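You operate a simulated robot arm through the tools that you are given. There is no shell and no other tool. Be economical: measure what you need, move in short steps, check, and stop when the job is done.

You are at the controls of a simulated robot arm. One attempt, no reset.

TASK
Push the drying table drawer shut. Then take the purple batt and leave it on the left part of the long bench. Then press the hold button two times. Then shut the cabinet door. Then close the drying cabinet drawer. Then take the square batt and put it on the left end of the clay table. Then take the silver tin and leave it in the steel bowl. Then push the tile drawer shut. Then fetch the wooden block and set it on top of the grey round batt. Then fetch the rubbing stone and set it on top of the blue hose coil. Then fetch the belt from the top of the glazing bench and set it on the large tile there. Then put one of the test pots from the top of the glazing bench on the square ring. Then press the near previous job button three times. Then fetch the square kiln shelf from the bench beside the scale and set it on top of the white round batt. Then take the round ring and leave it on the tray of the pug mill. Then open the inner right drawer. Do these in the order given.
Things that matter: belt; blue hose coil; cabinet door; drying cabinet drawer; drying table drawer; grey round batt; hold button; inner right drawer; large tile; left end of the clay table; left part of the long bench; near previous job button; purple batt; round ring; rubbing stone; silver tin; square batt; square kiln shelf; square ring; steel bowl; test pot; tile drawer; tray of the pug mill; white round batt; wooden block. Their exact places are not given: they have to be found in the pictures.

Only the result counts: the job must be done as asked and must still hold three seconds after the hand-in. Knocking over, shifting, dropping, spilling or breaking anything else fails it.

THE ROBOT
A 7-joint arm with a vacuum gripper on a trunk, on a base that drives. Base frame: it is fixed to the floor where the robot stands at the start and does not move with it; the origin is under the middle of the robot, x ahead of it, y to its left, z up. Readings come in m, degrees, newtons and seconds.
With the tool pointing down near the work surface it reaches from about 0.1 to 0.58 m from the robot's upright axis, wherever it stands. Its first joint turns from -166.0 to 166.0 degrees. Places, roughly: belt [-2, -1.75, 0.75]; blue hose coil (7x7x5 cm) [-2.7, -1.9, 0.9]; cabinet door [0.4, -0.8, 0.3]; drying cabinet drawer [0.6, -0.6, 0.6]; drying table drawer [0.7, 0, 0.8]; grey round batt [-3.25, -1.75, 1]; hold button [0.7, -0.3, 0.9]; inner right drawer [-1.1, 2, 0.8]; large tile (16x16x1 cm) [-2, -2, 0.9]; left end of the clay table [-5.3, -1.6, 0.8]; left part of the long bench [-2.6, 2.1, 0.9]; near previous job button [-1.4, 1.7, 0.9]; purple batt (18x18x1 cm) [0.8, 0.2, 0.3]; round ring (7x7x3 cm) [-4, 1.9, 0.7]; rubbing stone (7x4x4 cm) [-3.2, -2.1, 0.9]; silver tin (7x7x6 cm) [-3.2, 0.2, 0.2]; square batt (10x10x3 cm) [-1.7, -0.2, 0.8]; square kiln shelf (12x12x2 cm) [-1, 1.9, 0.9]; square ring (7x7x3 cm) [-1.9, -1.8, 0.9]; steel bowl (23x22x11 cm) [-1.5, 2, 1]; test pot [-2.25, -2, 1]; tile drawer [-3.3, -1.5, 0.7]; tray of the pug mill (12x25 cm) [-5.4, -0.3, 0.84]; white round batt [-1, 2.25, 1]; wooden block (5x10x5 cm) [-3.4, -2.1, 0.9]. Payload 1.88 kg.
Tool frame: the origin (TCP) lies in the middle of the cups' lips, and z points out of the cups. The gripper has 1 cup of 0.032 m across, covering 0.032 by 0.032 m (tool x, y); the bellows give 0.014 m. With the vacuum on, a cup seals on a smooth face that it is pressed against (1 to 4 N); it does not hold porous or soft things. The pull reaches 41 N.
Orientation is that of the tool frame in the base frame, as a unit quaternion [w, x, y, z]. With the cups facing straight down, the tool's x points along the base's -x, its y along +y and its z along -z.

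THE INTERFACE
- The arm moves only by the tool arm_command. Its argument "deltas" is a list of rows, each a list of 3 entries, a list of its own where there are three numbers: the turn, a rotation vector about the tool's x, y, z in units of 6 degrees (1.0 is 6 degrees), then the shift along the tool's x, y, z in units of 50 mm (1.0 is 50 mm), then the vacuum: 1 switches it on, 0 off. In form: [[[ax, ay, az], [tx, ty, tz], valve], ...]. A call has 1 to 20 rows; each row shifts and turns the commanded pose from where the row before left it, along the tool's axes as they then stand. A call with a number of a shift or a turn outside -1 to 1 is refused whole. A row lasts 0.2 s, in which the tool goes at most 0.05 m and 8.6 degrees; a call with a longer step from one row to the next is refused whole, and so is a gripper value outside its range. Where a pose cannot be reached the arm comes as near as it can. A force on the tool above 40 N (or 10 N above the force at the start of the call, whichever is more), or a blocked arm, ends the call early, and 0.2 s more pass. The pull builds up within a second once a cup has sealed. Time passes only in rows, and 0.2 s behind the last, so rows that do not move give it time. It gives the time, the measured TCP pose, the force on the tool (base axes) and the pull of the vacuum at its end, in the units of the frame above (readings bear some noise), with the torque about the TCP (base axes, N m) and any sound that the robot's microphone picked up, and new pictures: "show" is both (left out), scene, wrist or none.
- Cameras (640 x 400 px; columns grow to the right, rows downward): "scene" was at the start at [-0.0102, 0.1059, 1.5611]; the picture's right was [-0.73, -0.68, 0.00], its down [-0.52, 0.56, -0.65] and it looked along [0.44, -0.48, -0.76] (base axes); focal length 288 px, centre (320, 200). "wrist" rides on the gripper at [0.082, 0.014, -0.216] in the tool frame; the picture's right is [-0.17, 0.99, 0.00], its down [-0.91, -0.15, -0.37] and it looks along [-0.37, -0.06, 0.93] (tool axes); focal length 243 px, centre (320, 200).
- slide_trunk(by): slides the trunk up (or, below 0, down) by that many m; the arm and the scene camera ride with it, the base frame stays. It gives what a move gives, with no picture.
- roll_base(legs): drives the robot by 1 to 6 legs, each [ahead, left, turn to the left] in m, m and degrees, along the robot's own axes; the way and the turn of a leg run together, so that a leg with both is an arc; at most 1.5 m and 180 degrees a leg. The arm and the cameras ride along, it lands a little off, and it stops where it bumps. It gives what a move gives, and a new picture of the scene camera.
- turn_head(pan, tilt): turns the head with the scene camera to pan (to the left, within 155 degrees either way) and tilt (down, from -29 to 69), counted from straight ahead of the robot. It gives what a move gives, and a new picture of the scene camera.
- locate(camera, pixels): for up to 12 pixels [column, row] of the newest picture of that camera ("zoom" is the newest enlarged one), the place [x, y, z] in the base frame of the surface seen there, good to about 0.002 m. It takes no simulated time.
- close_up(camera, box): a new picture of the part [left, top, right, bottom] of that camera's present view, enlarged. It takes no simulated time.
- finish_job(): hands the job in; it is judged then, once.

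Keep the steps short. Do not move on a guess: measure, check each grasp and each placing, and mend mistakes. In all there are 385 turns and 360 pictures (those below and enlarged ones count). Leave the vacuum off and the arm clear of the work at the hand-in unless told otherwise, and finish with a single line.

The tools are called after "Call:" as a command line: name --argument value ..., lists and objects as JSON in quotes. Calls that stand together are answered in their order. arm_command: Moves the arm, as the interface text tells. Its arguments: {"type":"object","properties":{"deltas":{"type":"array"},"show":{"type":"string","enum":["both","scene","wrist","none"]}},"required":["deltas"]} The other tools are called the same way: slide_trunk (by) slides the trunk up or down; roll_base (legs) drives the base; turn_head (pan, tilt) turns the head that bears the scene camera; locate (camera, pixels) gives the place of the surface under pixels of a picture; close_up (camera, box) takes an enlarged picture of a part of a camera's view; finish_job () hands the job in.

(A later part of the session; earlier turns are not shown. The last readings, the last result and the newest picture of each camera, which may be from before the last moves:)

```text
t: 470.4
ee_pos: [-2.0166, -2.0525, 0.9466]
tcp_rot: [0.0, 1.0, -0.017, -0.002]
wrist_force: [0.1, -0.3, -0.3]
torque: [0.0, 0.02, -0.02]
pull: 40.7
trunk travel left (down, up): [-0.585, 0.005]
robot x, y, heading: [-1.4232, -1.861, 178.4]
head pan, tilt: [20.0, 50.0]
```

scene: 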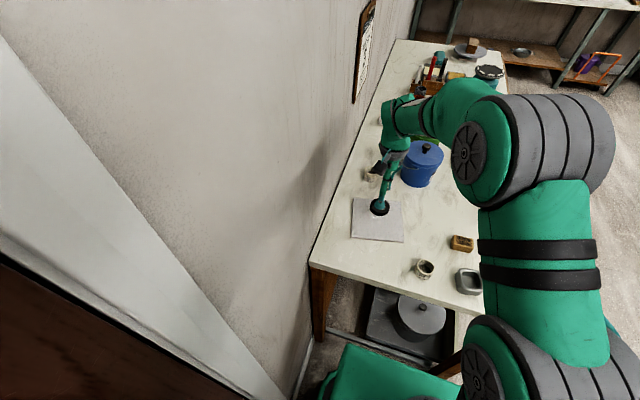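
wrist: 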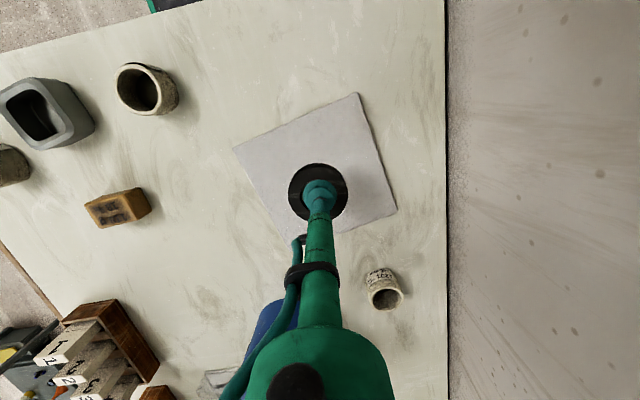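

Call:
arm_command --deltas '[[[0, 0, 0], [0, 0, 0.7], 1], [[0, 0, 0], [0, 0, 0.35], 1], [[0, 0, 0], [0, 0, 0.15], 1], [[0, 0, 0], [0, 0, 0.06], 1], [[0, 0, 0], [0, 0, 0], 1]]' --show "none"

```text
t: 471.6
ee_pos: [-2.0176, -2.0515, 0.8859]
tcp_rot: [0.0, 1.0, -0.017, -0.002]
wrist_force: [0.2, -0.3, -0.5]
torque: [-0.01, 0.03, 0.02]
pull: 40.5
trunk travel left (down, up): [-0.585, 0.005]
robot x, y, heading: [-1.4288, -1.8581, 178.5]
head pan, tilt: [20.0, 50.0]
```

Call:
arm_command --deltas '[[[0, 0, 0], [0, 0, 0.05], 1], [[0, 0, 0], [0, 0, 0.04], 1], [[0, 0, 0], [0, 0, 0.04], 1], [[0, 0, 0], [0, 0, 0], 1]]' --show "none"

```text
t: 472.6
ee_pos: [-2.0174, -2.0518, 0.8818]
tcp_rot: [0.0, 1.0, -0.016, -0.004]
wrist_force: [3.1, 1.5, 24.3]
torque: [0.03, -0.19, -0.05]
pull: 40.9
trunk travel left (down, up): [-0.585, 0.005]
robot x, y, heading: [-1.4243, -1.8601, 178.4]
head pan, tilt: [20.0, 50.0]
```

Contact. Release and lift.

Call:
arm_command --deltas '[[[0, 0, 0], [0, 0, -0.06], 0], [[0, 0, 0], [0, 0, 0], 0], [[0, 0, 0], [0, 0, 0], 0], [[0, 0, 0], [0, 0, 0], 0], [[0, 0, 0], [0, 0, 0], 0], [[0, 0, 0], [0, 0, -0.2], 0], [[0, 0, 0], [0, 0, -0.8], 0], [[0, 0, 0], [0, 0, -0.8], 0], [[0, 0, 0], [0, 0, -0.8], 0]]'

```text
t: 474.6
ee_pos: [-2.0166, -2.0523, 1.0111]
tcp_rot: [0.0, 1.0, -0.017, -0.002]
wrist_force: [-0.4, 0.9, 0.3]
torque: [0.01, 0.0, -0.02]
pull: 0.1
trunk travel left (down, up): [-0.585, 0.005]
robot x, y, heading: [-1.426, -1.8559, 178.6]
head pan, tilt: [20.0, 50.0]
```

scene: 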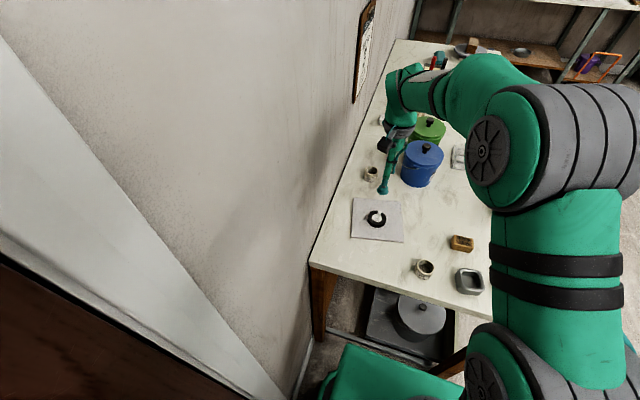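
wrist: 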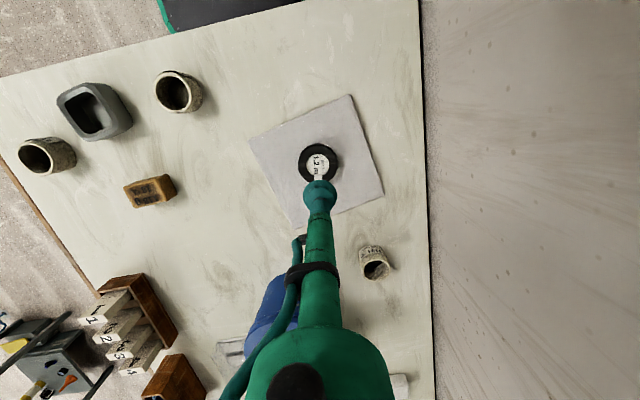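

Belt placed. Now examine the nearest test pot (≈(−1.89,−1.905)); move above it.

Call:
arm_command --deltas '[[[0, 0, 0], [0.5, -0.7, 0], 0], [[0, 0, 0], [0.6, -0.75, 0], 0], [[0, 0, 0], [0.6, -0.75, 0], 0], [[0, 0, 0], [0.56, -0.8, 0], 0]]'

Call:
close_up --camera "wrist" --box '[200, 100, 440, 250]'

```text
t: 475.6
ee_pos: [-1.9, -1.9069, 1.0119]
tcp_rot: [0.001, 1.0, -0.017, -0.002]
wrist_force: [-0.8, -0.4, 0.7]
torque: [0.03, -0.02, -0.01]
pull: 0.1
trunk travel left (down, up): [-0.585, 0.005]
robot x, y, heading: [-1.4252, -1.8589, 178.6]
head pan, tilt: [20.0, 50.0]
```

scene: 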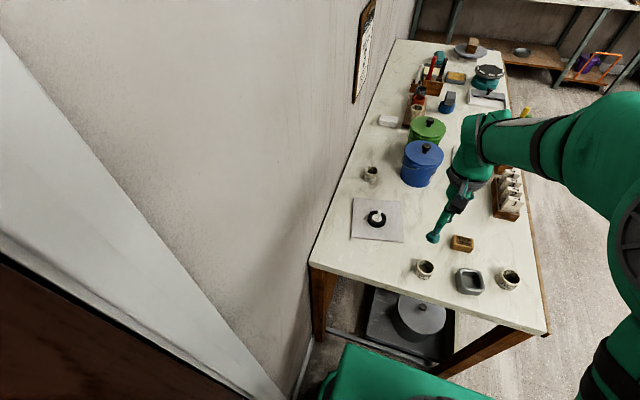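
wrist: 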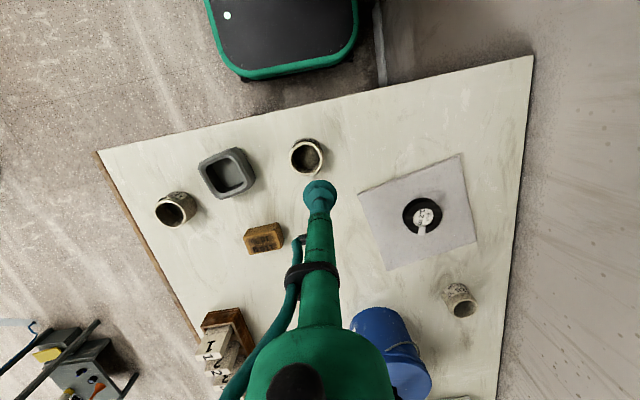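

```text
2.67 times, centred on (320, 175) of wrist
```

zoom: 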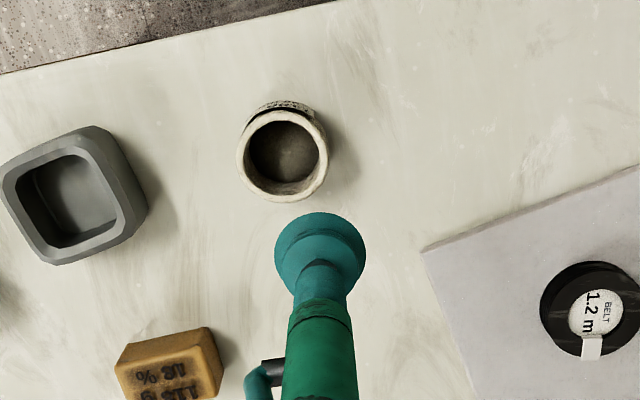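

Call:
locate --camera "zoom" --pixels '[[283, 150], [242, 155], [326, 155], [283, 118], [283, 192], [270, 160], [300, 150], [285, 170], [285, 135], [75, 205], [10, 185], [70, 250]]'

Call:
locate --camera "zoom" --pixels '[[40, 185], [110, 160], [80, 180], [60, 225], [50, 160], [20, 175], [95, 150], [125, 215]]'

```text
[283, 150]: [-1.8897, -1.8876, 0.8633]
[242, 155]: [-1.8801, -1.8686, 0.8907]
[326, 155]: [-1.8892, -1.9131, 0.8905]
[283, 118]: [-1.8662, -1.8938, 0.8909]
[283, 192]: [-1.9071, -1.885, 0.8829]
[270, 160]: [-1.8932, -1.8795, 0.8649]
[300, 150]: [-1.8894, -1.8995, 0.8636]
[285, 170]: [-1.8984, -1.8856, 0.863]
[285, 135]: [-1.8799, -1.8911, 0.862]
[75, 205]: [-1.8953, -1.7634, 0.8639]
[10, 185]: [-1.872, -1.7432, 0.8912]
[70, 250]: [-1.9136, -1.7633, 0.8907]
```

```text
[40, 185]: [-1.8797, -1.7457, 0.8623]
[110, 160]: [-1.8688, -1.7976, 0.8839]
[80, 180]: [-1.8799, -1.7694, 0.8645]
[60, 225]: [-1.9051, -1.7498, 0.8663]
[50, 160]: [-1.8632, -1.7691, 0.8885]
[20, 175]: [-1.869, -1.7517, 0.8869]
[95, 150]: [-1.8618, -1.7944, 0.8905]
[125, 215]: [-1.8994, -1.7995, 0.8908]
```

Pot has a flat floor at z≈0.863, rim centre ≈(−1.887,−1.890). Before grasping, look at the square ring from above to compare its opening.

Call:
arm_command --deltas '[[[0, 0, 0], [-0.2, -0.8, 0], 0], [[0, 0, 0], [-0.2, -0.9, 0], 0], [[0, 0, 0], [0, -0.95, 0], 0]]' --show "none"

Call:
close_up --camera "wrist" --box '[240, 110, 400, 210]'

```text
t: 476.4
ee_pos: [-1.9164, -1.774, 1.0125]
tcp_rot: [0.0, 1.0, -0.017, -0.002]
wrist_force: [-0.8, -0.5, -0.7]
torque: [0.01, 0.01, 0.0]
pull: 0.0
trunk travel left (down, up): [-0.585, 0.005]
robot x, y, heading: [-1.4216, -1.8618, 178.7]
head pan, tilt: [20.0, 50.0]
```

```text
4.00 times, centred on (320, 160) of wrist
```

zoom: 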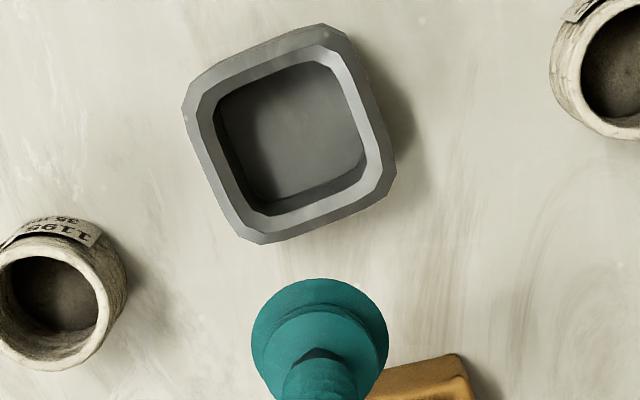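

Call:
locate --camera "zoom" --pixels '[[205, 115], [330, 48], [388, 165], [262, 225], [270, 65], [370, 110], [320, 205], [220, 170], [290, 130], [260, 110], [340, 140], [300, 190]]'

Call:
locate --camera "zoom" --pixels '[[50, 290], [5, 345], [115, 300], [60, 238], [590, 20], [600, 70], [240, 100], [320, 70], [355, 150], [275, 195]]'

```text
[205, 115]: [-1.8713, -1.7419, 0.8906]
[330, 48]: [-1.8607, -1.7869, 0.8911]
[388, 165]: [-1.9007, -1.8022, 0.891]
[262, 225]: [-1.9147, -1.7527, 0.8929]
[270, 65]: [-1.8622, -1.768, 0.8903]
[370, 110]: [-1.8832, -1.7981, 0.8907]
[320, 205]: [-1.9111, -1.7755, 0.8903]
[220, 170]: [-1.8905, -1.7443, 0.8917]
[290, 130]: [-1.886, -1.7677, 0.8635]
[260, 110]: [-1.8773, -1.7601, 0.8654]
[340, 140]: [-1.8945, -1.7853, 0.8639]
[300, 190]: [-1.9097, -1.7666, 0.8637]
```

```text
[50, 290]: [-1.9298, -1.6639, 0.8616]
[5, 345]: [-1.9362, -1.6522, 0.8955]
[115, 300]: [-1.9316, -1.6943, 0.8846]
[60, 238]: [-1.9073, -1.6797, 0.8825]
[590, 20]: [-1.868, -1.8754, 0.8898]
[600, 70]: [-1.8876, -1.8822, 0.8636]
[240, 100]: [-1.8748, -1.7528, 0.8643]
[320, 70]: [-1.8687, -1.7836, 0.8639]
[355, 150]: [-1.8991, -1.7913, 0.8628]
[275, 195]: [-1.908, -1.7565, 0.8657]
```

The ring's centre is ≈(−1.8868,−1.7713), top z 0.891. Go above the pot and lower to z≈0.93 for a centring check.

Call:
arm_command --deltas '[[[0, 0, 0], [0.2, 0.8, 0], 0], [[0, 0, 0], [0.3, 0.8, 0], 0], [[0, 0, 0], [0.152, 0.704, 0], 0], [[0, 0, 0], [0, 0, 0.8], 0], [[0, 0, 0], [0, 0, 0.6], 0]]' --show "none"

Call:
close_up --camera "wrist" --box '[256, 130, 384, 210]'

```text
t: 477.6
ee_pos: [-1.886, -1.8885, 0.9419]
tcp_rot: [0.0, 1.0, -0.017, -0.001]
wrist_force: [0.2, -0.3, 0.9]
torque: [-0.01, 0.0, 0.01]
pull: 0.0
trunk travel left (down, up): [-0.585, 0.005]
robot x, y, heading: [-1.427, -1.8607, 178.6]
head pan, tilt: [20.0, 50.0]
```

```text
5.00 times, centred on (320, 170) of wrist
```

zoom: 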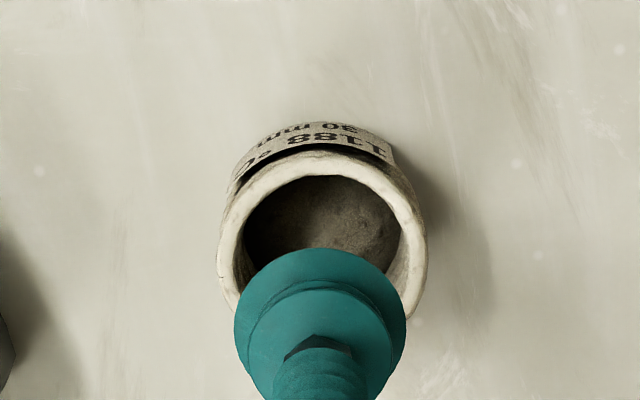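

Centred within ~1 mm. Descend into the pot with vacuum on.

Call:
arm_command --deltas '[[[0, 0, 0], [0, 0, 0.6], 1], [[0, 0, 0], [0, 0, 0.5], 1], [[0, 0, 0], [0, 0, 0.3], 1], [[0, 0, 0], [0, 0, 0.1], 1], [[0, 0, 0], [0, 0, 0.06], 1], [[0, 0, 0], [0, 0, 0], 1], [[0, 0, 0], [0, 0, 0], 1]]' --show "none"

```text
t: 479.2
ee_pos: [-1.8862, -1.8879, 0.8643]
tcp_rot: [0.0, 1.0, -0.016, -0.001]
wrist_force: [3.5, 0.3, -2.2]
torque: [-0.01, -0.05, -0.02]
pull: 40.7
trunk travel left (down, up): [-0.585, 0.005]
robot x, y, heading: [-1.4267, -1.8552, 178.7]
head pan, tilt: [20.0, 50.0]
```

Sealed. Lift to z≈0.96 and check.

Call:
arm_command --deltas '[[[0, 0, 0], [0, 0, -0.3], 1], [[0, 0, 0], [0, 0, -0.7], 1], [[0, 0, 0], [0, 0, -0.9], 1]]'

```text
t: 480.0
ee_pos: [-1.8845, -1.8887, 0.9598]
tcp_rot: [-0.001, 1.0, -0.017, -0.001]
wrist_force: [0.0, 0.5, -0.7]
torque: [0.01, -0.03, 0.04]
pull: 41.0
trunk travel left (down, up): [-0.585, 0.005]
robot x, y, heading: [-1.4278, -1.8601, 178.7]
head pan, tilt: [20.0, 50.0]
```

scene: 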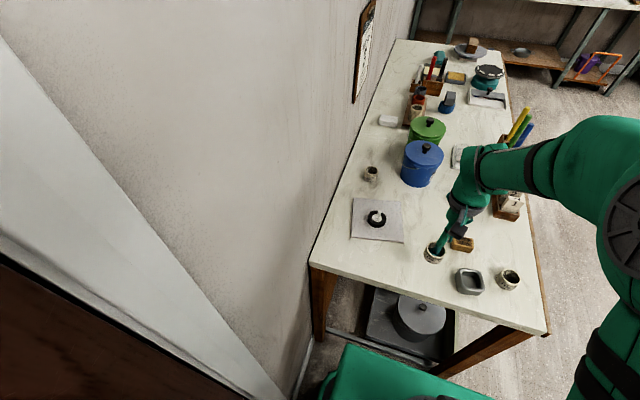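
wrist: 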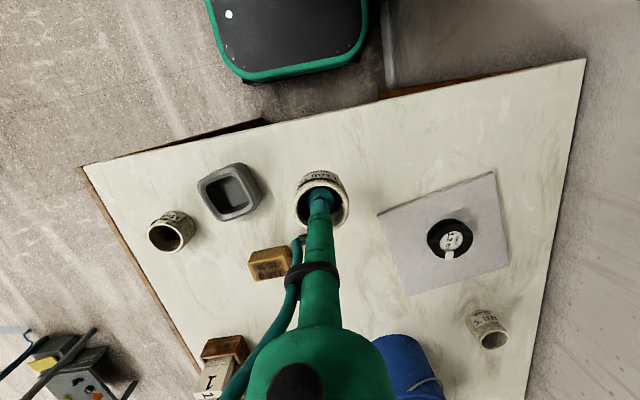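

Call:
arm_command --deltas '[[[0, 0, 0], [-0.02, -0.8, 0], 1], [[0, 0, 0], [-0.02, -0.8, 0], 1], [[0, 0, 0], [-0.03, -0.79, 0], 1], [[0, 0, 0], [0, 0, 0.6], 1], [[0, 0, 0], [0, 0, 0], 1]]' --show "none"

Call:
close_up --camera "wrist" --box '[240, 110, 400, 260]'

Call:
close_up --camera "scene" --box '[420, 225, 530, 305]'

```text
t: 481.2
ee_pos: [-1.8841, -1.7682, 0.9261]
tcp_rot: [0.0, 1.0, -0.018, -0.001]
wrist_force: [0.0, -0.7, -0.3]
torque: [0.0, -0.03, -0.03]
pull: 40.8
trunk travel left (down, up): [-0.585, 0.005]
robot x, y, heading: [-1.4254, -1.8596, 178.7]
head pan, tilt: [20.0, 50.0]
```

```text
2.67 times, centred on (320, 185) of wrist
```

zoom: 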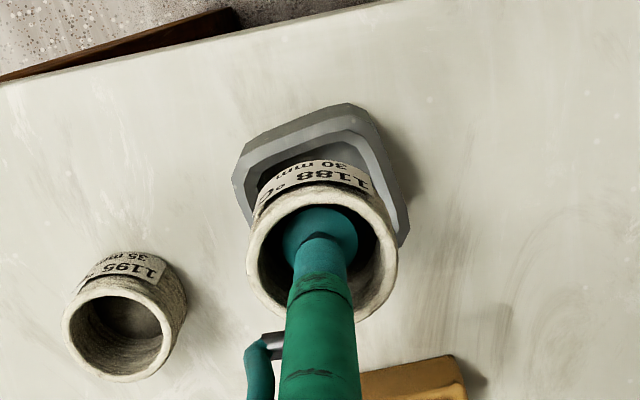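

```text
5.00 times, centred on (475, 265) of scene
```

zoom: 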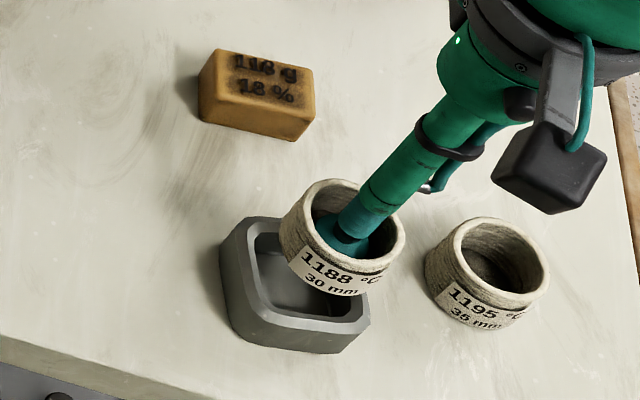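

Aligned. Lower slowly, watching the force.

Call:
arm_command --deltas '[[[0, 0, 0], [0, 0, 0.4], 1], [[0, 0, 0], [0, 0, 0.15], 1], [[0, 0, 0], [0, 0, 0.06], 1], [[0, 0, 0], [0, 0, 0.06], 1], [[0, 0, 0], [0, 0, 0], 1]]' --show "none"

```text
t: 482.4
ee_pos: [-1.8853, -1.7677, 0.8951]
tcp_rot: [-0.001, 1.0, -0.016, -0.001]
wrist_force: [0.1, -0.2, -0.8]
torque: [-0.03, 0.0, -0.01]
pull: 40.7
trunk travel left (down, up): [-0.585, 0.005]
robot x, y, heading: [-1.4242, -1.8583, 178.3]
head pan, tilt: [20.0, 50.0]
```

Call:
arm_command --deltas '[[[0, 0, 0], [0, 0, 0.06], 1], [[0, 0, 0], [0, 0, 0.06], 1], [[0, 0, 0], [0, 0, 0], 1]]' --show "none"

Call:
close_up --camera "scene" --box '[420, 225, 530, 305]'

```text
t: 483.2
ee_pos: [-1.886, -1.7684, 0.8904]
tcp_rot: [-0.001, 1.0, -0.017, -0.005]
wrist_force: [5.5, -1.5, 27.3]
torque: [-0.02, -0.13, 0.01]
pull: 40.9
trunk travel left (down, up): [-0.585, 0.005]
robot x, y, heading: [-1.4244, -1.8604, 178.6]
head pan, tilt: [20.0, 50.0]
```

```text
5.00 times, centred on (475, 265) of scene
```

zoom: 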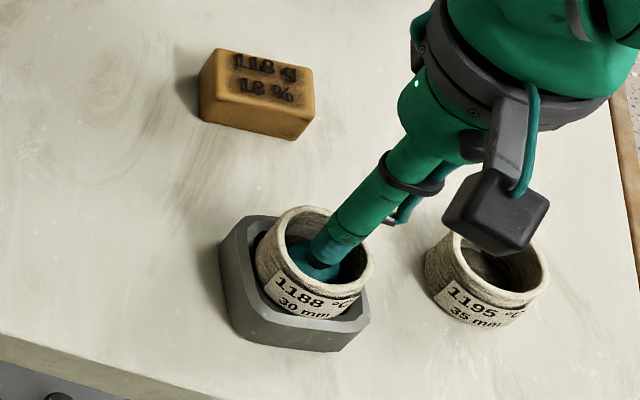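

Contact at z≈0.890, so the pot rests on the ring's rim. Ease up 1.5 mm, release, lift slowly.

Call:
arm_command --deltas '[[[0, 0, 0], [0, 0, -0.03], 1], [[0, 0, 0], [0, 0, 0], 0], [[0, 0, 0], [0, 0, 0], 0], [[0, 0, 0], [0, 0, 0], 0], [[0, 0, 0], [0, 0, 0], 0], [[0, 0, 0], [0, 0, -0.1], 0], [[0, 0, 0], [0, 0, -0.3], 0], [[0, 0, 0], [0, 0, -0.6], 0], [[0, 0, 0], [0, 0, -0.8], 0], [[0, 0, 0], [0, 0, -0.8], 0]]' --show "wrist"

Call:
close_up --camera "scene" --box '[420, 225, 530, 305]'

Call:
locate --camera "zoom" --pixels '[[260, 250], [370, 270], [320, 215], [310, 285], [310, 255], [235, 245], [360, 315], [315, 335]]'

```text
t: 485.4
ee_pos: [-1.8852, -1.7682, 1.0217]
tcp_rot: [0.0, 1.0, -0.016, -0.002]
wrist_force: [0.8, -0.2, 0.1]
torque: [0.0, 0.06, -0.02]
pull: 0.1
trunk travel left (down, up): [-0.585, 0.005]
robot x, y, heading: [-1.4271, -1.8607, 178.7]
head pan, tilt: [20.0, 50.0]
```

wrist: 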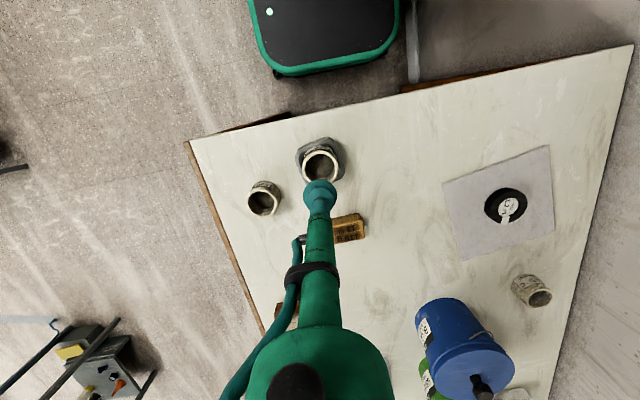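

```text
5.00 times, centred on (475, 265) of scene
```

zoom: 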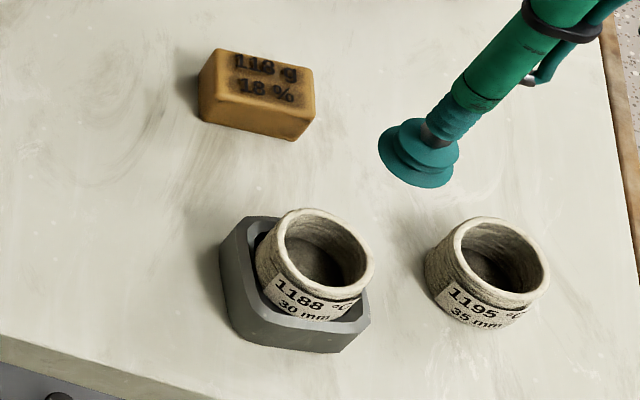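

```text
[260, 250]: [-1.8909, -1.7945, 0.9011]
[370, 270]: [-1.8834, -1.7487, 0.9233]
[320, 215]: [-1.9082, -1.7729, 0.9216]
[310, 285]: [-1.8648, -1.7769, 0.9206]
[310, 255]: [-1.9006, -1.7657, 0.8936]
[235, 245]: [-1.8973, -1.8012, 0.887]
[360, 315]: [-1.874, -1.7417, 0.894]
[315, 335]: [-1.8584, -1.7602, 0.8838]
```

Pot is level on the square ring, centred. Next the control panel at the long bench; retract and drive.

Call:
arm_command --deltas '[[[0, 0, 0], [0, 0, -0.8], 0], [[0, 0, 0], [0.8, 0.3, -0.4], 0], [[0, 0, 0], [0.8, 0.5, 0], 0]]' --show "none"

Call:
roll_base --legs '[[0, -1.05, 0], [0.93, 0, 0], [0, 0, -88.5], [0.9, 0, 0], [0.9, 0, 0], [0, -0.88, 0]]'

Call:
turn_head --pan 10 --tilt 45

```text
t: 486.2
ee_pos: [-1.8053, -1.8115, 1.0794]
tcp_rot: [0.0, 1.0, -0.017, -0.002]
wrist_force: [-0.2, 1.1, -0.3]
torque: [0.03, 0.01, 0.01]
pull: 0.0
trunk travel left (down, up): [-0.585, 0.005]
robot x, y, heading: [-1.4298, -1.8574, 178.5]
head pan, tilt: [20.0, 50.0]
```

```text
t: 512.7
ee_pos: [-1.4587, 1.402, 1.0806]
tcp_rot: [-0.002, 0.715, -0.699, -0.002]
wrist_force: [1.2, 0.4, 0.4]
torque: [-0.02, 0.01, 0.01]
pull: 0.0
trunk travel left (down, up): [-0.585, 0.005]
robot x, y, heading: [-1.4865, 1.0215, 91.6]
head pan, tilt: [20.0, 50.0]
```

scene: 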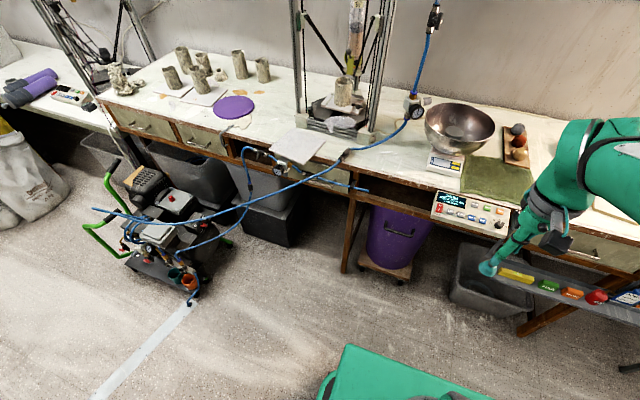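

```text
t: 513.4
ee_pos: [-1.459, 1.4031, 1.0809]
tcp_rot: [-0.001, 0.715, -0.699, -0.001]
wrist_force: [0.6, -0.2, 0.6]
torque: [0.04, -0.02, 0.01]
pull: 0.1
trunk travel left (down, up): [-0.585, 0.005]
robot x, y, heading: [-1.4833, 1.0196, 91.9]
head pan, tilt: [10.0, 45.0]
```

scene: 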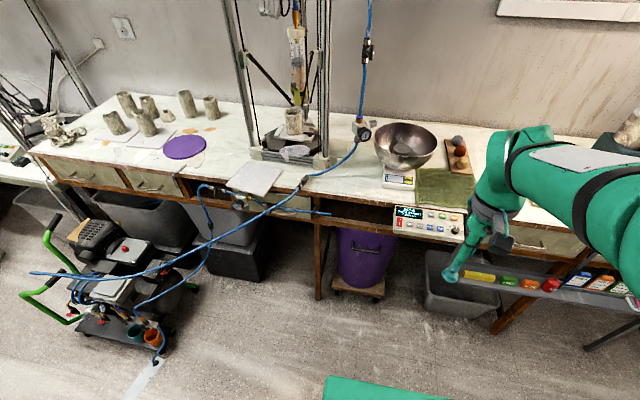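

Call:
close_up --camera "scene" --box '[380, 190, 490, 260]'

```text
5.71 times, centred on (435, 225) of scene
```

zoom: 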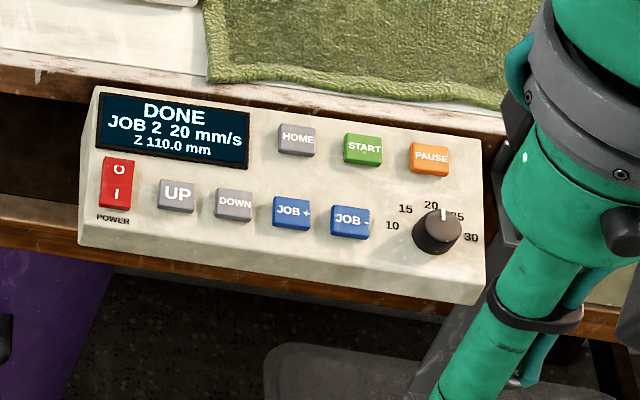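

"JOB −" at zoom (350,220) is the previous-job button on the near panel. Measure it.

Call:
locate --camera "zoom" --pixels '[[350, 218], [335, 212], [366, 226], [350, 208], [350, 230], [320, 260], [330, 170], [292, 212], [110, 250], [470, 290]]'

```text
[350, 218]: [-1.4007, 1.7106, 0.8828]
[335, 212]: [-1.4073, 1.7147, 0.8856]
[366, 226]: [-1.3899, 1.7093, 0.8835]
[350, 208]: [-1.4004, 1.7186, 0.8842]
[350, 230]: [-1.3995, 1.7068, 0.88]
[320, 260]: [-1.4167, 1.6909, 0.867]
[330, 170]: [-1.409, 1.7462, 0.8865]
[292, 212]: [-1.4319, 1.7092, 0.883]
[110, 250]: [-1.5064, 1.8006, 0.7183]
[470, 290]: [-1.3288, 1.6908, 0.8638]
```

Button top centre ≈ (−1.400, 1.712, 0.884); panel slopes ~19°. Drive ahead 0.18 m and square up.

Call:
roll_base --legs '[[0.18, 0, -1.9]]'

Call:
close_up --camera "wrist" --box '[0, 0, 640, 400]'

```text
t: 514.9
ee_pos: [-1.449, 1.5852, 1.0796]
tcp_rot: [0.001, -0.704, 0.71, 0.001]
wrist_force: [-0.3, 0.4, -0.5]
torque: [-0.02, -0.01, 0.0]
pull: 0.0
trunk travel left (down, up): [-0.585, 0.005]
robot x, y, heading: [-1.4904, 1.2, 89.8]
head pan, tilt: [10.0, 45.0]
```

scene: 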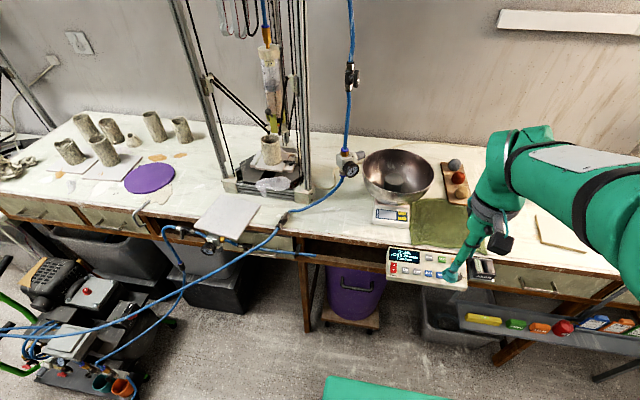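

```text
1.00 times, centred on (320, 200) of wrist (not enlarged: the box is as wide or as high as the picture)
```

zoom: 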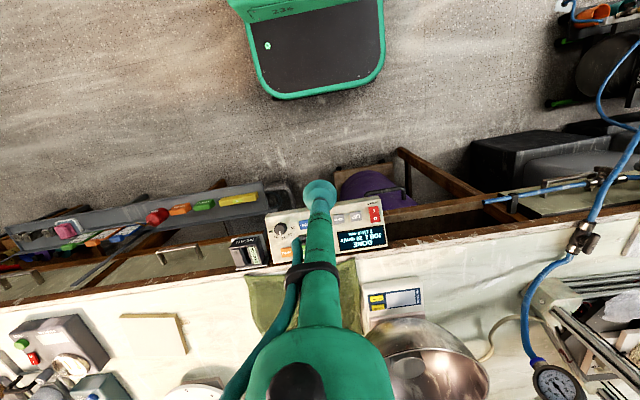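

Call:
arm_command --deltas '[[[0, 0, 0], [-0.8, -0.33, 0], 0], [[0, 0, 0], [-0.8, -0.33, 0], 0], [[0, 0, 0], [-0.8, -0.32, 0.3], 0], [[0, 0, 0], [-0.14, 0, 0.9], 0], [[0, 0, 0], [0, 0, 0.9], 0], [[0, 0, 0], [0, 0, 0.6], 0]]' --show "none"

Call:
close_up --camera "wrist" --box '[220, 110, 420, 235]'

```text
t: 516.3
ee_pos: [-1.3992, 1.7097, 0.9438]
tcp_rot: [0.001, -0.703, 0.711, 0.001]
wrist_force: [-0.3, 0.0, -0.1]
torque: [-0.03, 0.01, 0.01]
pull: 0.0
trunk travel left (down, up): [-0.585, 0.005]
robot x, y, heading: [-1.4891, 1.2021, 89.7]
head pan, tilt: [10.0, 45.0]
```

```text
3.20 times, centred on (320, 172) of wrist
```

zoom: 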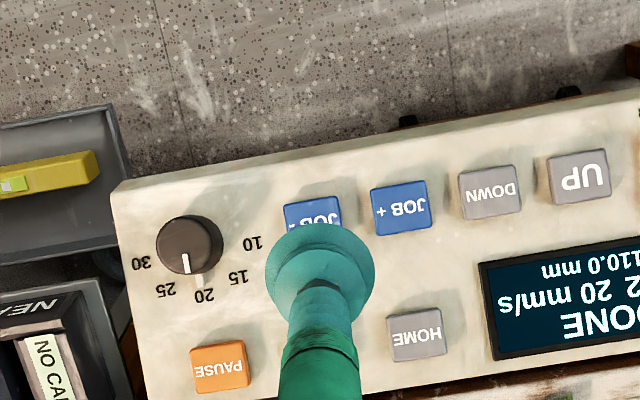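

Aligned over JOB −. Lower to just above and press until a click.

Call:
arm_command --deltas '[[[0, 0, 0], [0, -0.04, 0.5], 0], [[0, 0, 0], [0, 0, 0.5], 0], [[0, 0, 0], [0, 0, 0.1], 0], [[0, 0, 0], [0, 0, 0.06], 0], [[0, 0, 0], [0, 0, 0.04], 0]]' --show "none"

```text
t: 517.5
ee_pos: [-1.3969, 1.7116, 0.8872]
tcp_rot: [0.001, -0.704, 0.71, 0.001]
wrist_force: [-0.5, 0.5, -0.1]
torque: [0.0, 0.01, 0.0]
pull: 0.0
trunk travel left (down, up): [-0.585, 0.005]
robot x, y, heading: [-1.4908, 1.2006, 89.8]
head pan, tilt: [10.0, 45.0]
```

Call:
arm_command --deltas '[[[0, 0, 0], [0, 0, 0.05], 0], [[0, 0, 0], [0, 0, 0.05], 0], [[0, 0, 0], [0, 0, 0], 0]]' --show "none"

```text
t: 518.3
ee_pos: [-1.397, 1.7105, 0.8796]
tcp_rot: [0.001, -0.703, 0.712, 0.002]
wrist_force: [1.0, 0.4, 0.8]
torque: [-0.02, -0.01, 0.02]
pull: 0.0
trunk travel left (down, up): [-0.585, 0.005]
robot x, y, heading: [-1.4897, 1.2032, 89.9]
head pan, tilt: [10.0, 45.0]
```

Call:
arm_command --deltas '[[[0, 0, 0], [0, 0, 0.04], 0], [[0, 0, 0], [0, 0, 0], 0]]' --show "none"

```text
t: 518.9
ee_pos: [-1.3972, 1.7118, 0.8788]
tcp_rot: [0.001, -0.704, 0.711, 0.001]
wrist_force: [-0.5, 1.5, 1.4]
torque: [-0.05, -0.02, 0.0]
pull: 0.1
trunk travel left (down, up): [-0.585, 0.005]
robot x, y, heading: [-1.4904, 1.2044, 89.6]
head pan, tilt: [10.0, 45.0]
```

Call:
arm_command --deltas '[[[0, 0, 0], [0, 0, 0.04], 0], [[0, 0, 0], [0, 0, 0], 0]]' --show "none"

```text
t: 519.5
ee_pos: [-1.396, 1.7111, 0.8751]
tcp_rot: [0.001, -0.704, 0.711, 0.002]
wrist_force: [-1.5, 1.2, 1.2]
torque: [-0.02, -0.01, -0.02]
pull: 0.1
trunk travel left (down, up): [-0.585, 0.005]
robot x, y, heading: [-1.4897, 1.2005, 89.9]
head pan, tilt: [10.0, 45.0]
```

Call:
arm_command --deltas '[[[0, 0, 0], [0, 0, 0.04], 0], [[0, 0, 0], [0, 0, 0], 0]]' --show "none"

Call:
close_up --camera "wrist" --box '[220, 110, 480, 270]'

```text
t: 520.1
ee_pos: [-1.397, 1.7122, 0.8752]
tcp_rot: [0.001, -0.703, 0.711, 0.002]
wrist_force: [0.2, 0.5, 1.5]
torque: [0.0, -0.04, 0.05]
pull: 0.0
trunk travel left (down, up): [-0.585, 0.005]
robot x, y, heading: [-1.4921, 1.204, 89.8]
head pan, tilt: [10.0, 45.0]
```

```text
2.46 times, centred on (350, 190) of wrist
```

zoom: 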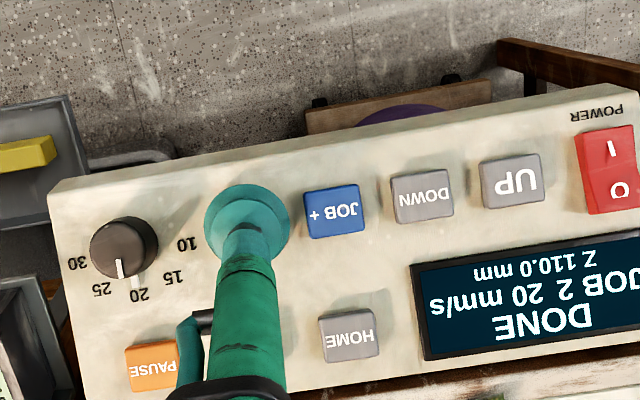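

No click: the flat cup lip is meeting the sloped panel. Lift, tilt the tool 18° forward to be normal to the panel, and press along the tool axis.

Call:
arm_command --deltas '[[[0, 0, 0], [0, 0, -0.7], 0], [[0, -1, 0], [0, 0, 0], 0], [[0, -1, 0], [0, 0, 0], 0], [[0, -1, 0], [0, 0, 0], 0], [[0, 0, 0], [0, 0, 0], 0]]' --show "none"

Call:
close_up --camera "wrist" --box '[220, 110, 480, 270]'

```text
t: 521.3
ee_pos: [-1.398, 1.7111, 0.9085]
tcp_rot: [0.112, -0.695, 0.701, 0.112]
wrist_force: [-0.4, -0.4, 0.3]
torque: [-0.01, -0.01, 0.0]
pull: 0.1
trunk travel left (down, up): [-0.585, 0.005]
robot x, y, heading: [-1.4904, 1.2014, 89.7]
head pan, tilt: [10.0, 45.0]
```

```text
2.46 times, centred on (350, 190) of wrist
```

zoom: 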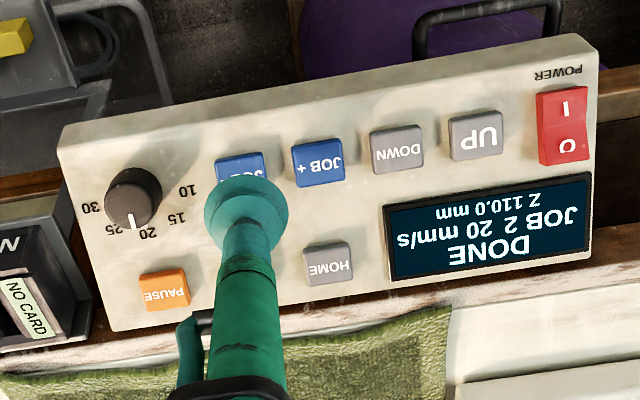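

Call:
arm_command --deltas '[[[0, 0, 0], [0.16, -0.02, 0], 0], [[0, 0, 0], [0, 0, 0.36], 0], [[0, 0, 0], [0, 0, 0.06], 0], [[0, 0, 0], [0, 0, 0.06], 0], [[0, 0, 0], [0, 0, 0], 0]]' --show "none"

```text
t: 522.5
ee_pos: [-1.3952, 1.7115, 0.8842]
tcp_rot: [0.112, -0.694, 0.702, 0.111]
wrist_force: [0.6, -0.2, 0.0]
torque: [0.01, 0.01, -0.03]
pull: 0.1
trunk travel left (down, up): [-0.585, 0.005]
robot x, y, heading: [-1.4886, 1.1998, 90.0]
head pan, tilt: [10.0, 45.0]
```

Call:
arm_command --deltas '[[[0, 0, 0], [0, 0.04, 0.05], 0], [[0, 0, 0], [0, 0, 0.05], 0], [[0, 0, 0], [0, 0, 0], 0]]' --show "none"

```text
t: 523.3
ee_pos: [-1.3982, 1.7146, 0.8785]
tcp_rot: [0.113, -0.695, 0.702, 0.111]
wrist_force: [-1.0, -1.3, 0.4]
torque: [-0.01, -0.01, 0.01]
pull: 0.2
trunk travel left (down, up): [-0.585, 0.005]
robot x, y, heading: [-1.4889, 1.2004, 90.0]
head pan, tilt: [10.0, 45.0]
```

Call:
arm_command --deltas '[[[0, 0, 0], [0, 0, 0.04], 0], [[0, 0, 0], [0, 0, 0.04], 0], [[0, 0, 0], [0, 0, 0], 0]]' --show "none"

Call:
close_up --camera "wrist" --box '[220, 110, 480, 270]'

```text
t: 524.1
ee_pos: [-1.3971, 1.7132, 0.8754]
tcp_rot: [0.113, -0.694, 0.702, 0.111]
wrist_force: [-0.1, -0.7, 1.5]
torque: [0.01, 0.02, -0.02]
pull: 0.1
trunk travel left (down, up): [-0.585, 0.005]
robot x, y, heading: [-1.49, 1.2005, 89.9]
head pan, tilt: [10.0, 45.0]
heard: click
```

```text
2.46 times, centred on (350, 190) of wrist
```

zoom: 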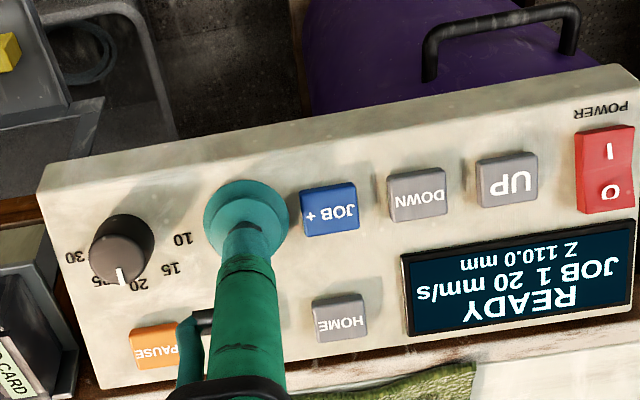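

Click: display now "JOB 1". Release and press twice more, one at a time.

Call:
arm_command --deltas '[[[0, 0, 0], [0, 0, -0.36], 0], [[0, 0, 0], [0, 0, 0], 0], [[0, 0, 0], [0, 0, 0.24], 0], [[0, 0, 0], [0, 0, 0.12], 0], [[0, 0, 0], [0, 0, 0.02], 0], [[0, 0, 0], [0, 0, 0], 0]]' --show "none"

```text
t: 525.5
ee_pos: [-1.397, 1.7146, 0.8754]
tcp_rot: [0.112, -0.695, 0.702, 0.111]
wrist_force: [-0.3, -0.1, 1.1]
torque: [0.01, 0.0, 0.0]
pull: 0.0
trunk travel left (down, up): [-0.585, 0.005]
robot x, y, heading: [-1.4871, 1.2008, 89.8]
head pan, tilt: [10.0, 45.0]
heard: click
```

Call:
arm_command --deltas '[[[0, 0, 0], [0, 0, -0.38], 0], [[0, 0, 0], [0, 0, 0], 0], [[0, 0, 0], [0, 0, 0.24], 0], [[0, 0, 0], [0, 0, 0.12], 0], [[0, 0, 0], [0, 0, 0.02], 0], [[0, 0, 0], [0, 0, 0], 0]]' --show "none"

Call:
close_up --camera "wrist" --box '[220, 110, 480, 270]'

```text
t: 526.9
ee_pos: [-1.3965, 1.715, 0.8736]
tcp_rot: [0.112, -0.695, 0.702, 0.112]
wrist_force: [-0.4, -0.7, 2.0]
torque: [-0.01, -0.01, 0.02]
pull: 0.0
trunk travel left (down, up): [-0.585, 0.005]
robot x, y, heading: [-1.4874, 1.2041, 89.8]
head pan, tilt: [10.0, 45.0]
heard: click
```

```text
2.46 times, centred on (350, 190) of wrist
```

zoom: 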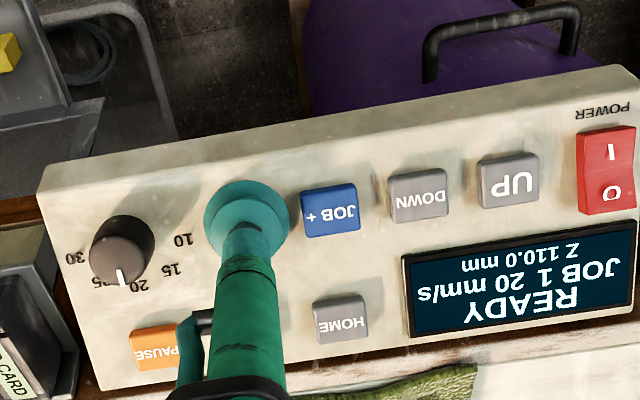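

Three clicks done. Lift, level the tool, retract, and shift right to look at the kiln shelf and white batt.

Call:
arm_command --deltas '[[[0, 0, 0], [0, 0, -0.7], 0], [[0, 0, 0], [0, 0, -0.8], 0], [[0, 0, 0], [0, 0, -0.8], 0], [[0, 1, 0], [0, 0, 0], 0], [[0, 1, 0], [0, 0, 0], 0], [[0, 1, 0], [0, 0, 0], 0], [[0, 0, 0], [0.5, 0, -0.8], 0], [[0, 0, 0], [0.6, 0, -0.7], 0]]' --show "none"

Call:
roll_base --legs '[[-0.05, 0, 0], [0, -0.38, 0]]'

Call:
close_up --camera "wrist" --box '[0, 0, 640, 400]'

```text
t: 528.7
ee_pos: [-1.3978, 1.6214, 1.0576]
tcp_rot: [0.001, -0.704, 0.71, 0.001]
wrist_force: [-0.1, 0.4, 0.8]
torque: [0.01, 0.0, -0.01]
pull: 0.1
trunk travel left (down, up): [-0.585, 0.005]
robot x, y, heading: [-1.4916, 1.2017, 89.5]
head pan, tilt: [10.0, 45.0]
```

```text
t: 531.7
ee_pos: [-1.0133, 1.5682, 1.0585]
tcp_rot: [0.001, -0.701, 0.713, 0.001]
wrist_force: [0.5, -0.2, 0.7]
torque: [0.01, 0.01, 0.04]
pull: 0.0
trunk travel left (down, up): [-0.585, 0.005]
robot x, y, heading: [-1.1085, 1.1481, 89.4]
head pan, tilt: [10.0, 45.0]
```

scene: 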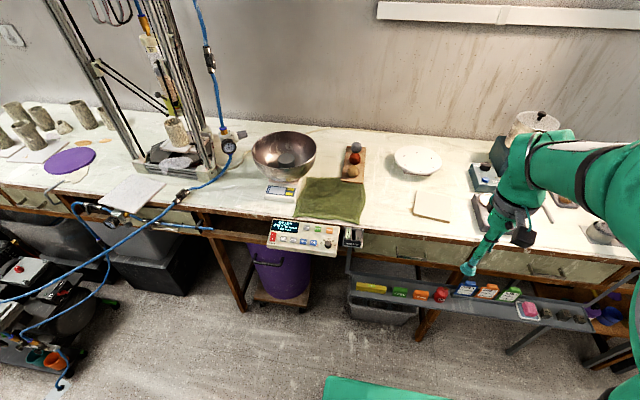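

```text
1.00 times, centred on (320, 200) of wrist (not enlarged: the box is as wide or as high as the picture)
```

zoom: 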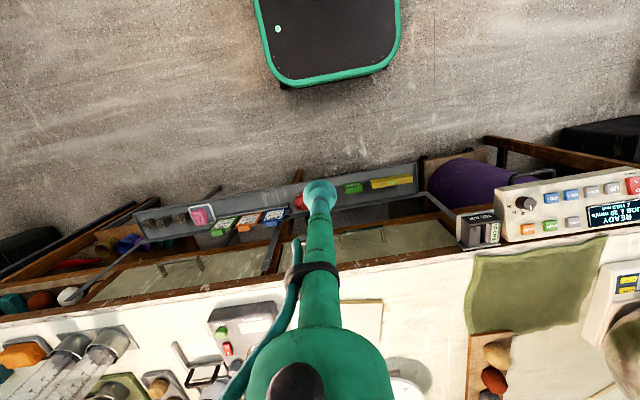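

Call:
close_up --camera "scene" --box '[380, 130, 520, 240]'

Call:
locate --camera "zoom" --pixels '[[160, 225], [295, 240], [320, 325], [155, 300], [225, 265], [65, 110], [270, 110], [175, 70], [170, 165], [170, 115], [450, 310], [150, 185]]'

```text
3.64 times, centred on (450, 185) of scene
```

zoom: 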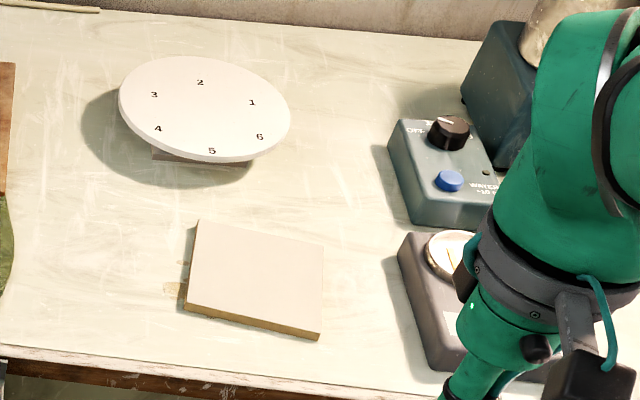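

```text
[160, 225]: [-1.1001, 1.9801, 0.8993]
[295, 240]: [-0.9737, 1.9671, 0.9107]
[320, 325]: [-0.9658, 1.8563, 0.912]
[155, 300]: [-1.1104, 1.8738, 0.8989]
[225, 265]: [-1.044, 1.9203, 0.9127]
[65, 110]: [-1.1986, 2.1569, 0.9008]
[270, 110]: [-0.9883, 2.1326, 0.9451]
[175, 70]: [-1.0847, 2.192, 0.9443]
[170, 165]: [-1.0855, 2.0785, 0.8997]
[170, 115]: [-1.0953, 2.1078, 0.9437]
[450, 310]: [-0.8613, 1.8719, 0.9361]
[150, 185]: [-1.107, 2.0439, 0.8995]
```

Call:
locate --camera "zoom" --pixels '[[201, 223], [320, 242], [317, 328], [190, 302], [256, 273], [122, 100], [287, 120], [200, 58], [215, 155], [205, 108], [200, 170]]'

```text
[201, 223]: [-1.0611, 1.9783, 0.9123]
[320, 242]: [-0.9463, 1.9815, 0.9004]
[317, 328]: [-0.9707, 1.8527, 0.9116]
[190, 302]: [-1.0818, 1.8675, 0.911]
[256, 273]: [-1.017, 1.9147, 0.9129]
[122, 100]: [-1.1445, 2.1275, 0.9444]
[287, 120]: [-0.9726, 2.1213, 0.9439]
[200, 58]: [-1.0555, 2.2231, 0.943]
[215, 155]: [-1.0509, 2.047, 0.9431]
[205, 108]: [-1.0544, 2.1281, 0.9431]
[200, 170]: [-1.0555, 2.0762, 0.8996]
```

Call:
locate --camera "scene" --pixels '[[360, 295], [500, 320], [430, 300], [370, 318], [415, 335], [440, 295], [350, 250]]'

```text
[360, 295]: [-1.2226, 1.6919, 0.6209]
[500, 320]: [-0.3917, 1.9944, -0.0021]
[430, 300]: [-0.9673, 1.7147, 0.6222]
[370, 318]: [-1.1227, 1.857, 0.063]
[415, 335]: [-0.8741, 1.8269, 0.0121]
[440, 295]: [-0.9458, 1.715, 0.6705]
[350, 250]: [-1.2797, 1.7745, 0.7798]
```

Kiln shelf centre ≈ (−1.017, 1.916, 0.912); white batt centre ≈ (−1.0585, 2.135, 0.9435). Drive ahead 0.26 m, then go to the shelf.

Call:
roll_base --legs '[[0.26, 0, 0.5]]'

Call:
close_up --camera "wrist" --box '[0, 0, 640, 400]'

```text
t: 533.5
ee_pos: [-1.0122, 1.8259, 1.056]
tcp_rot: [0.002, -0.704, 0.711, 0.001]
wrist_force: [0.5, -0.3, -0.5]
torque: [0.01, 0.01, 0.04]
pull: 0.0
trunk travel left (down, up): [-0.585, 0.005]
robot x, y, heading: [-1.102, 1.4041, 90.0]
head pan, tilt: [10.0, 45.0]
```

scene: 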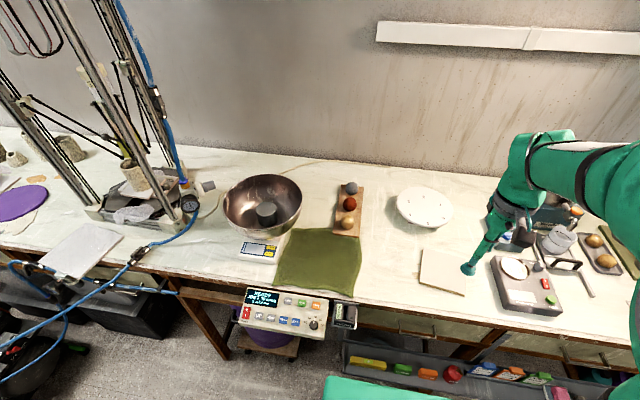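

```text
1.00 times, centred on (320, 200) of wrist (not enlarged: the box is as wide or as high as the picture)
```

zoom: 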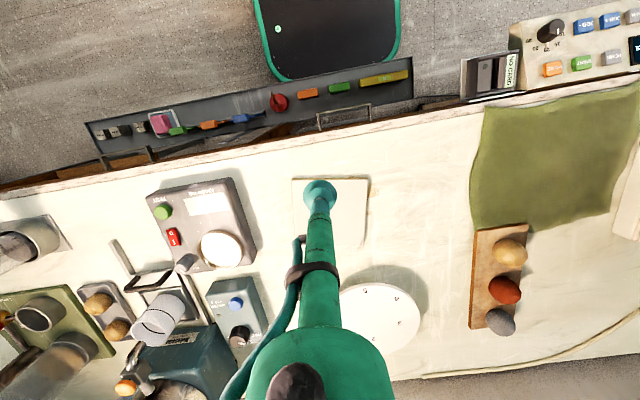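

Call:
locate --camera "zoom" --pixels '[[294, 180], [366, 180], [364, 244], [330, 210], [350, 230]]'

Call:
arm_command --deltas '[[[0, 0, 0], [-0.8, 0, 0], 0], [[0, 0, 0], [-0.9, 0.1, 0.3], 0], [[0, 0, 0], [0, 0, 0.9], 0], [[0, 0, 0], [0, 0, 0.7], 0]]' --show "wrist"

```text
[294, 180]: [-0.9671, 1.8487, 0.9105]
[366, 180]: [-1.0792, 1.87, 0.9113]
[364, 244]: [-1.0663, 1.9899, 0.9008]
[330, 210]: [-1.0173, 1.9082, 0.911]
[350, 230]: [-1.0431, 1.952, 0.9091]
```

```text
t: 534.5
ee_pos: [-1.0201, 1.911, 0.9641]
tcp_rot: [0.0, -0.703, 0.711, 0.001]
wrist_force: [0.3, 0.0, -0.4]
torque: [0.0, -0.01, -0.07]
pull: 0.1
trunk travel left (down, up): [-0.585, 0.005]
robot x, y, heading: [-1.1033, 1.4086, 90.0]
head pan, tilt: [10.0, 45.0]
```

wrist: 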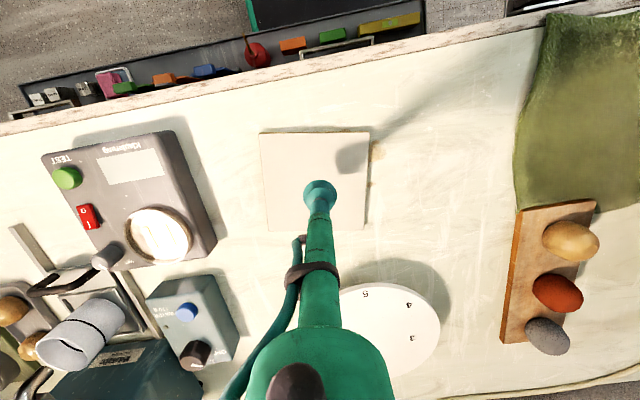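

Call:
arm_command --deltas '[[[0, 0, 0], [-0.1, -0.08, 0.5], 1], [[0, 0, 0], [0, 0, 0.35], 1], [[0, 0, 0], [0, 0, 0.15], 1], [[0, 0, 0], [0, 0, 0.08], 1], [[0, 0, 0], [0, 0, 0], 1], [[0, 0, 0], [0, 0, 0], 1], [[0, 0, 0], [0, 0, 0], 1]]' --show "none"

```text
t: 536.1
ee_pos: [-1.0153, 1.9162, 0.9091]
tcp_rot: [0.002, -0.704, 0.711, 0.003]
wrist_force: [-2.7, -1.6, 18.1]
torque: [-0.07, 0.02, -0.21]
pull: 40.1
trunk travel left (down, up): [-0.585, 0.005]
robot x, y, heading: [-1.1067, 1.405, 89.9]
head pan, tilt: [10.0, 45.0]
```

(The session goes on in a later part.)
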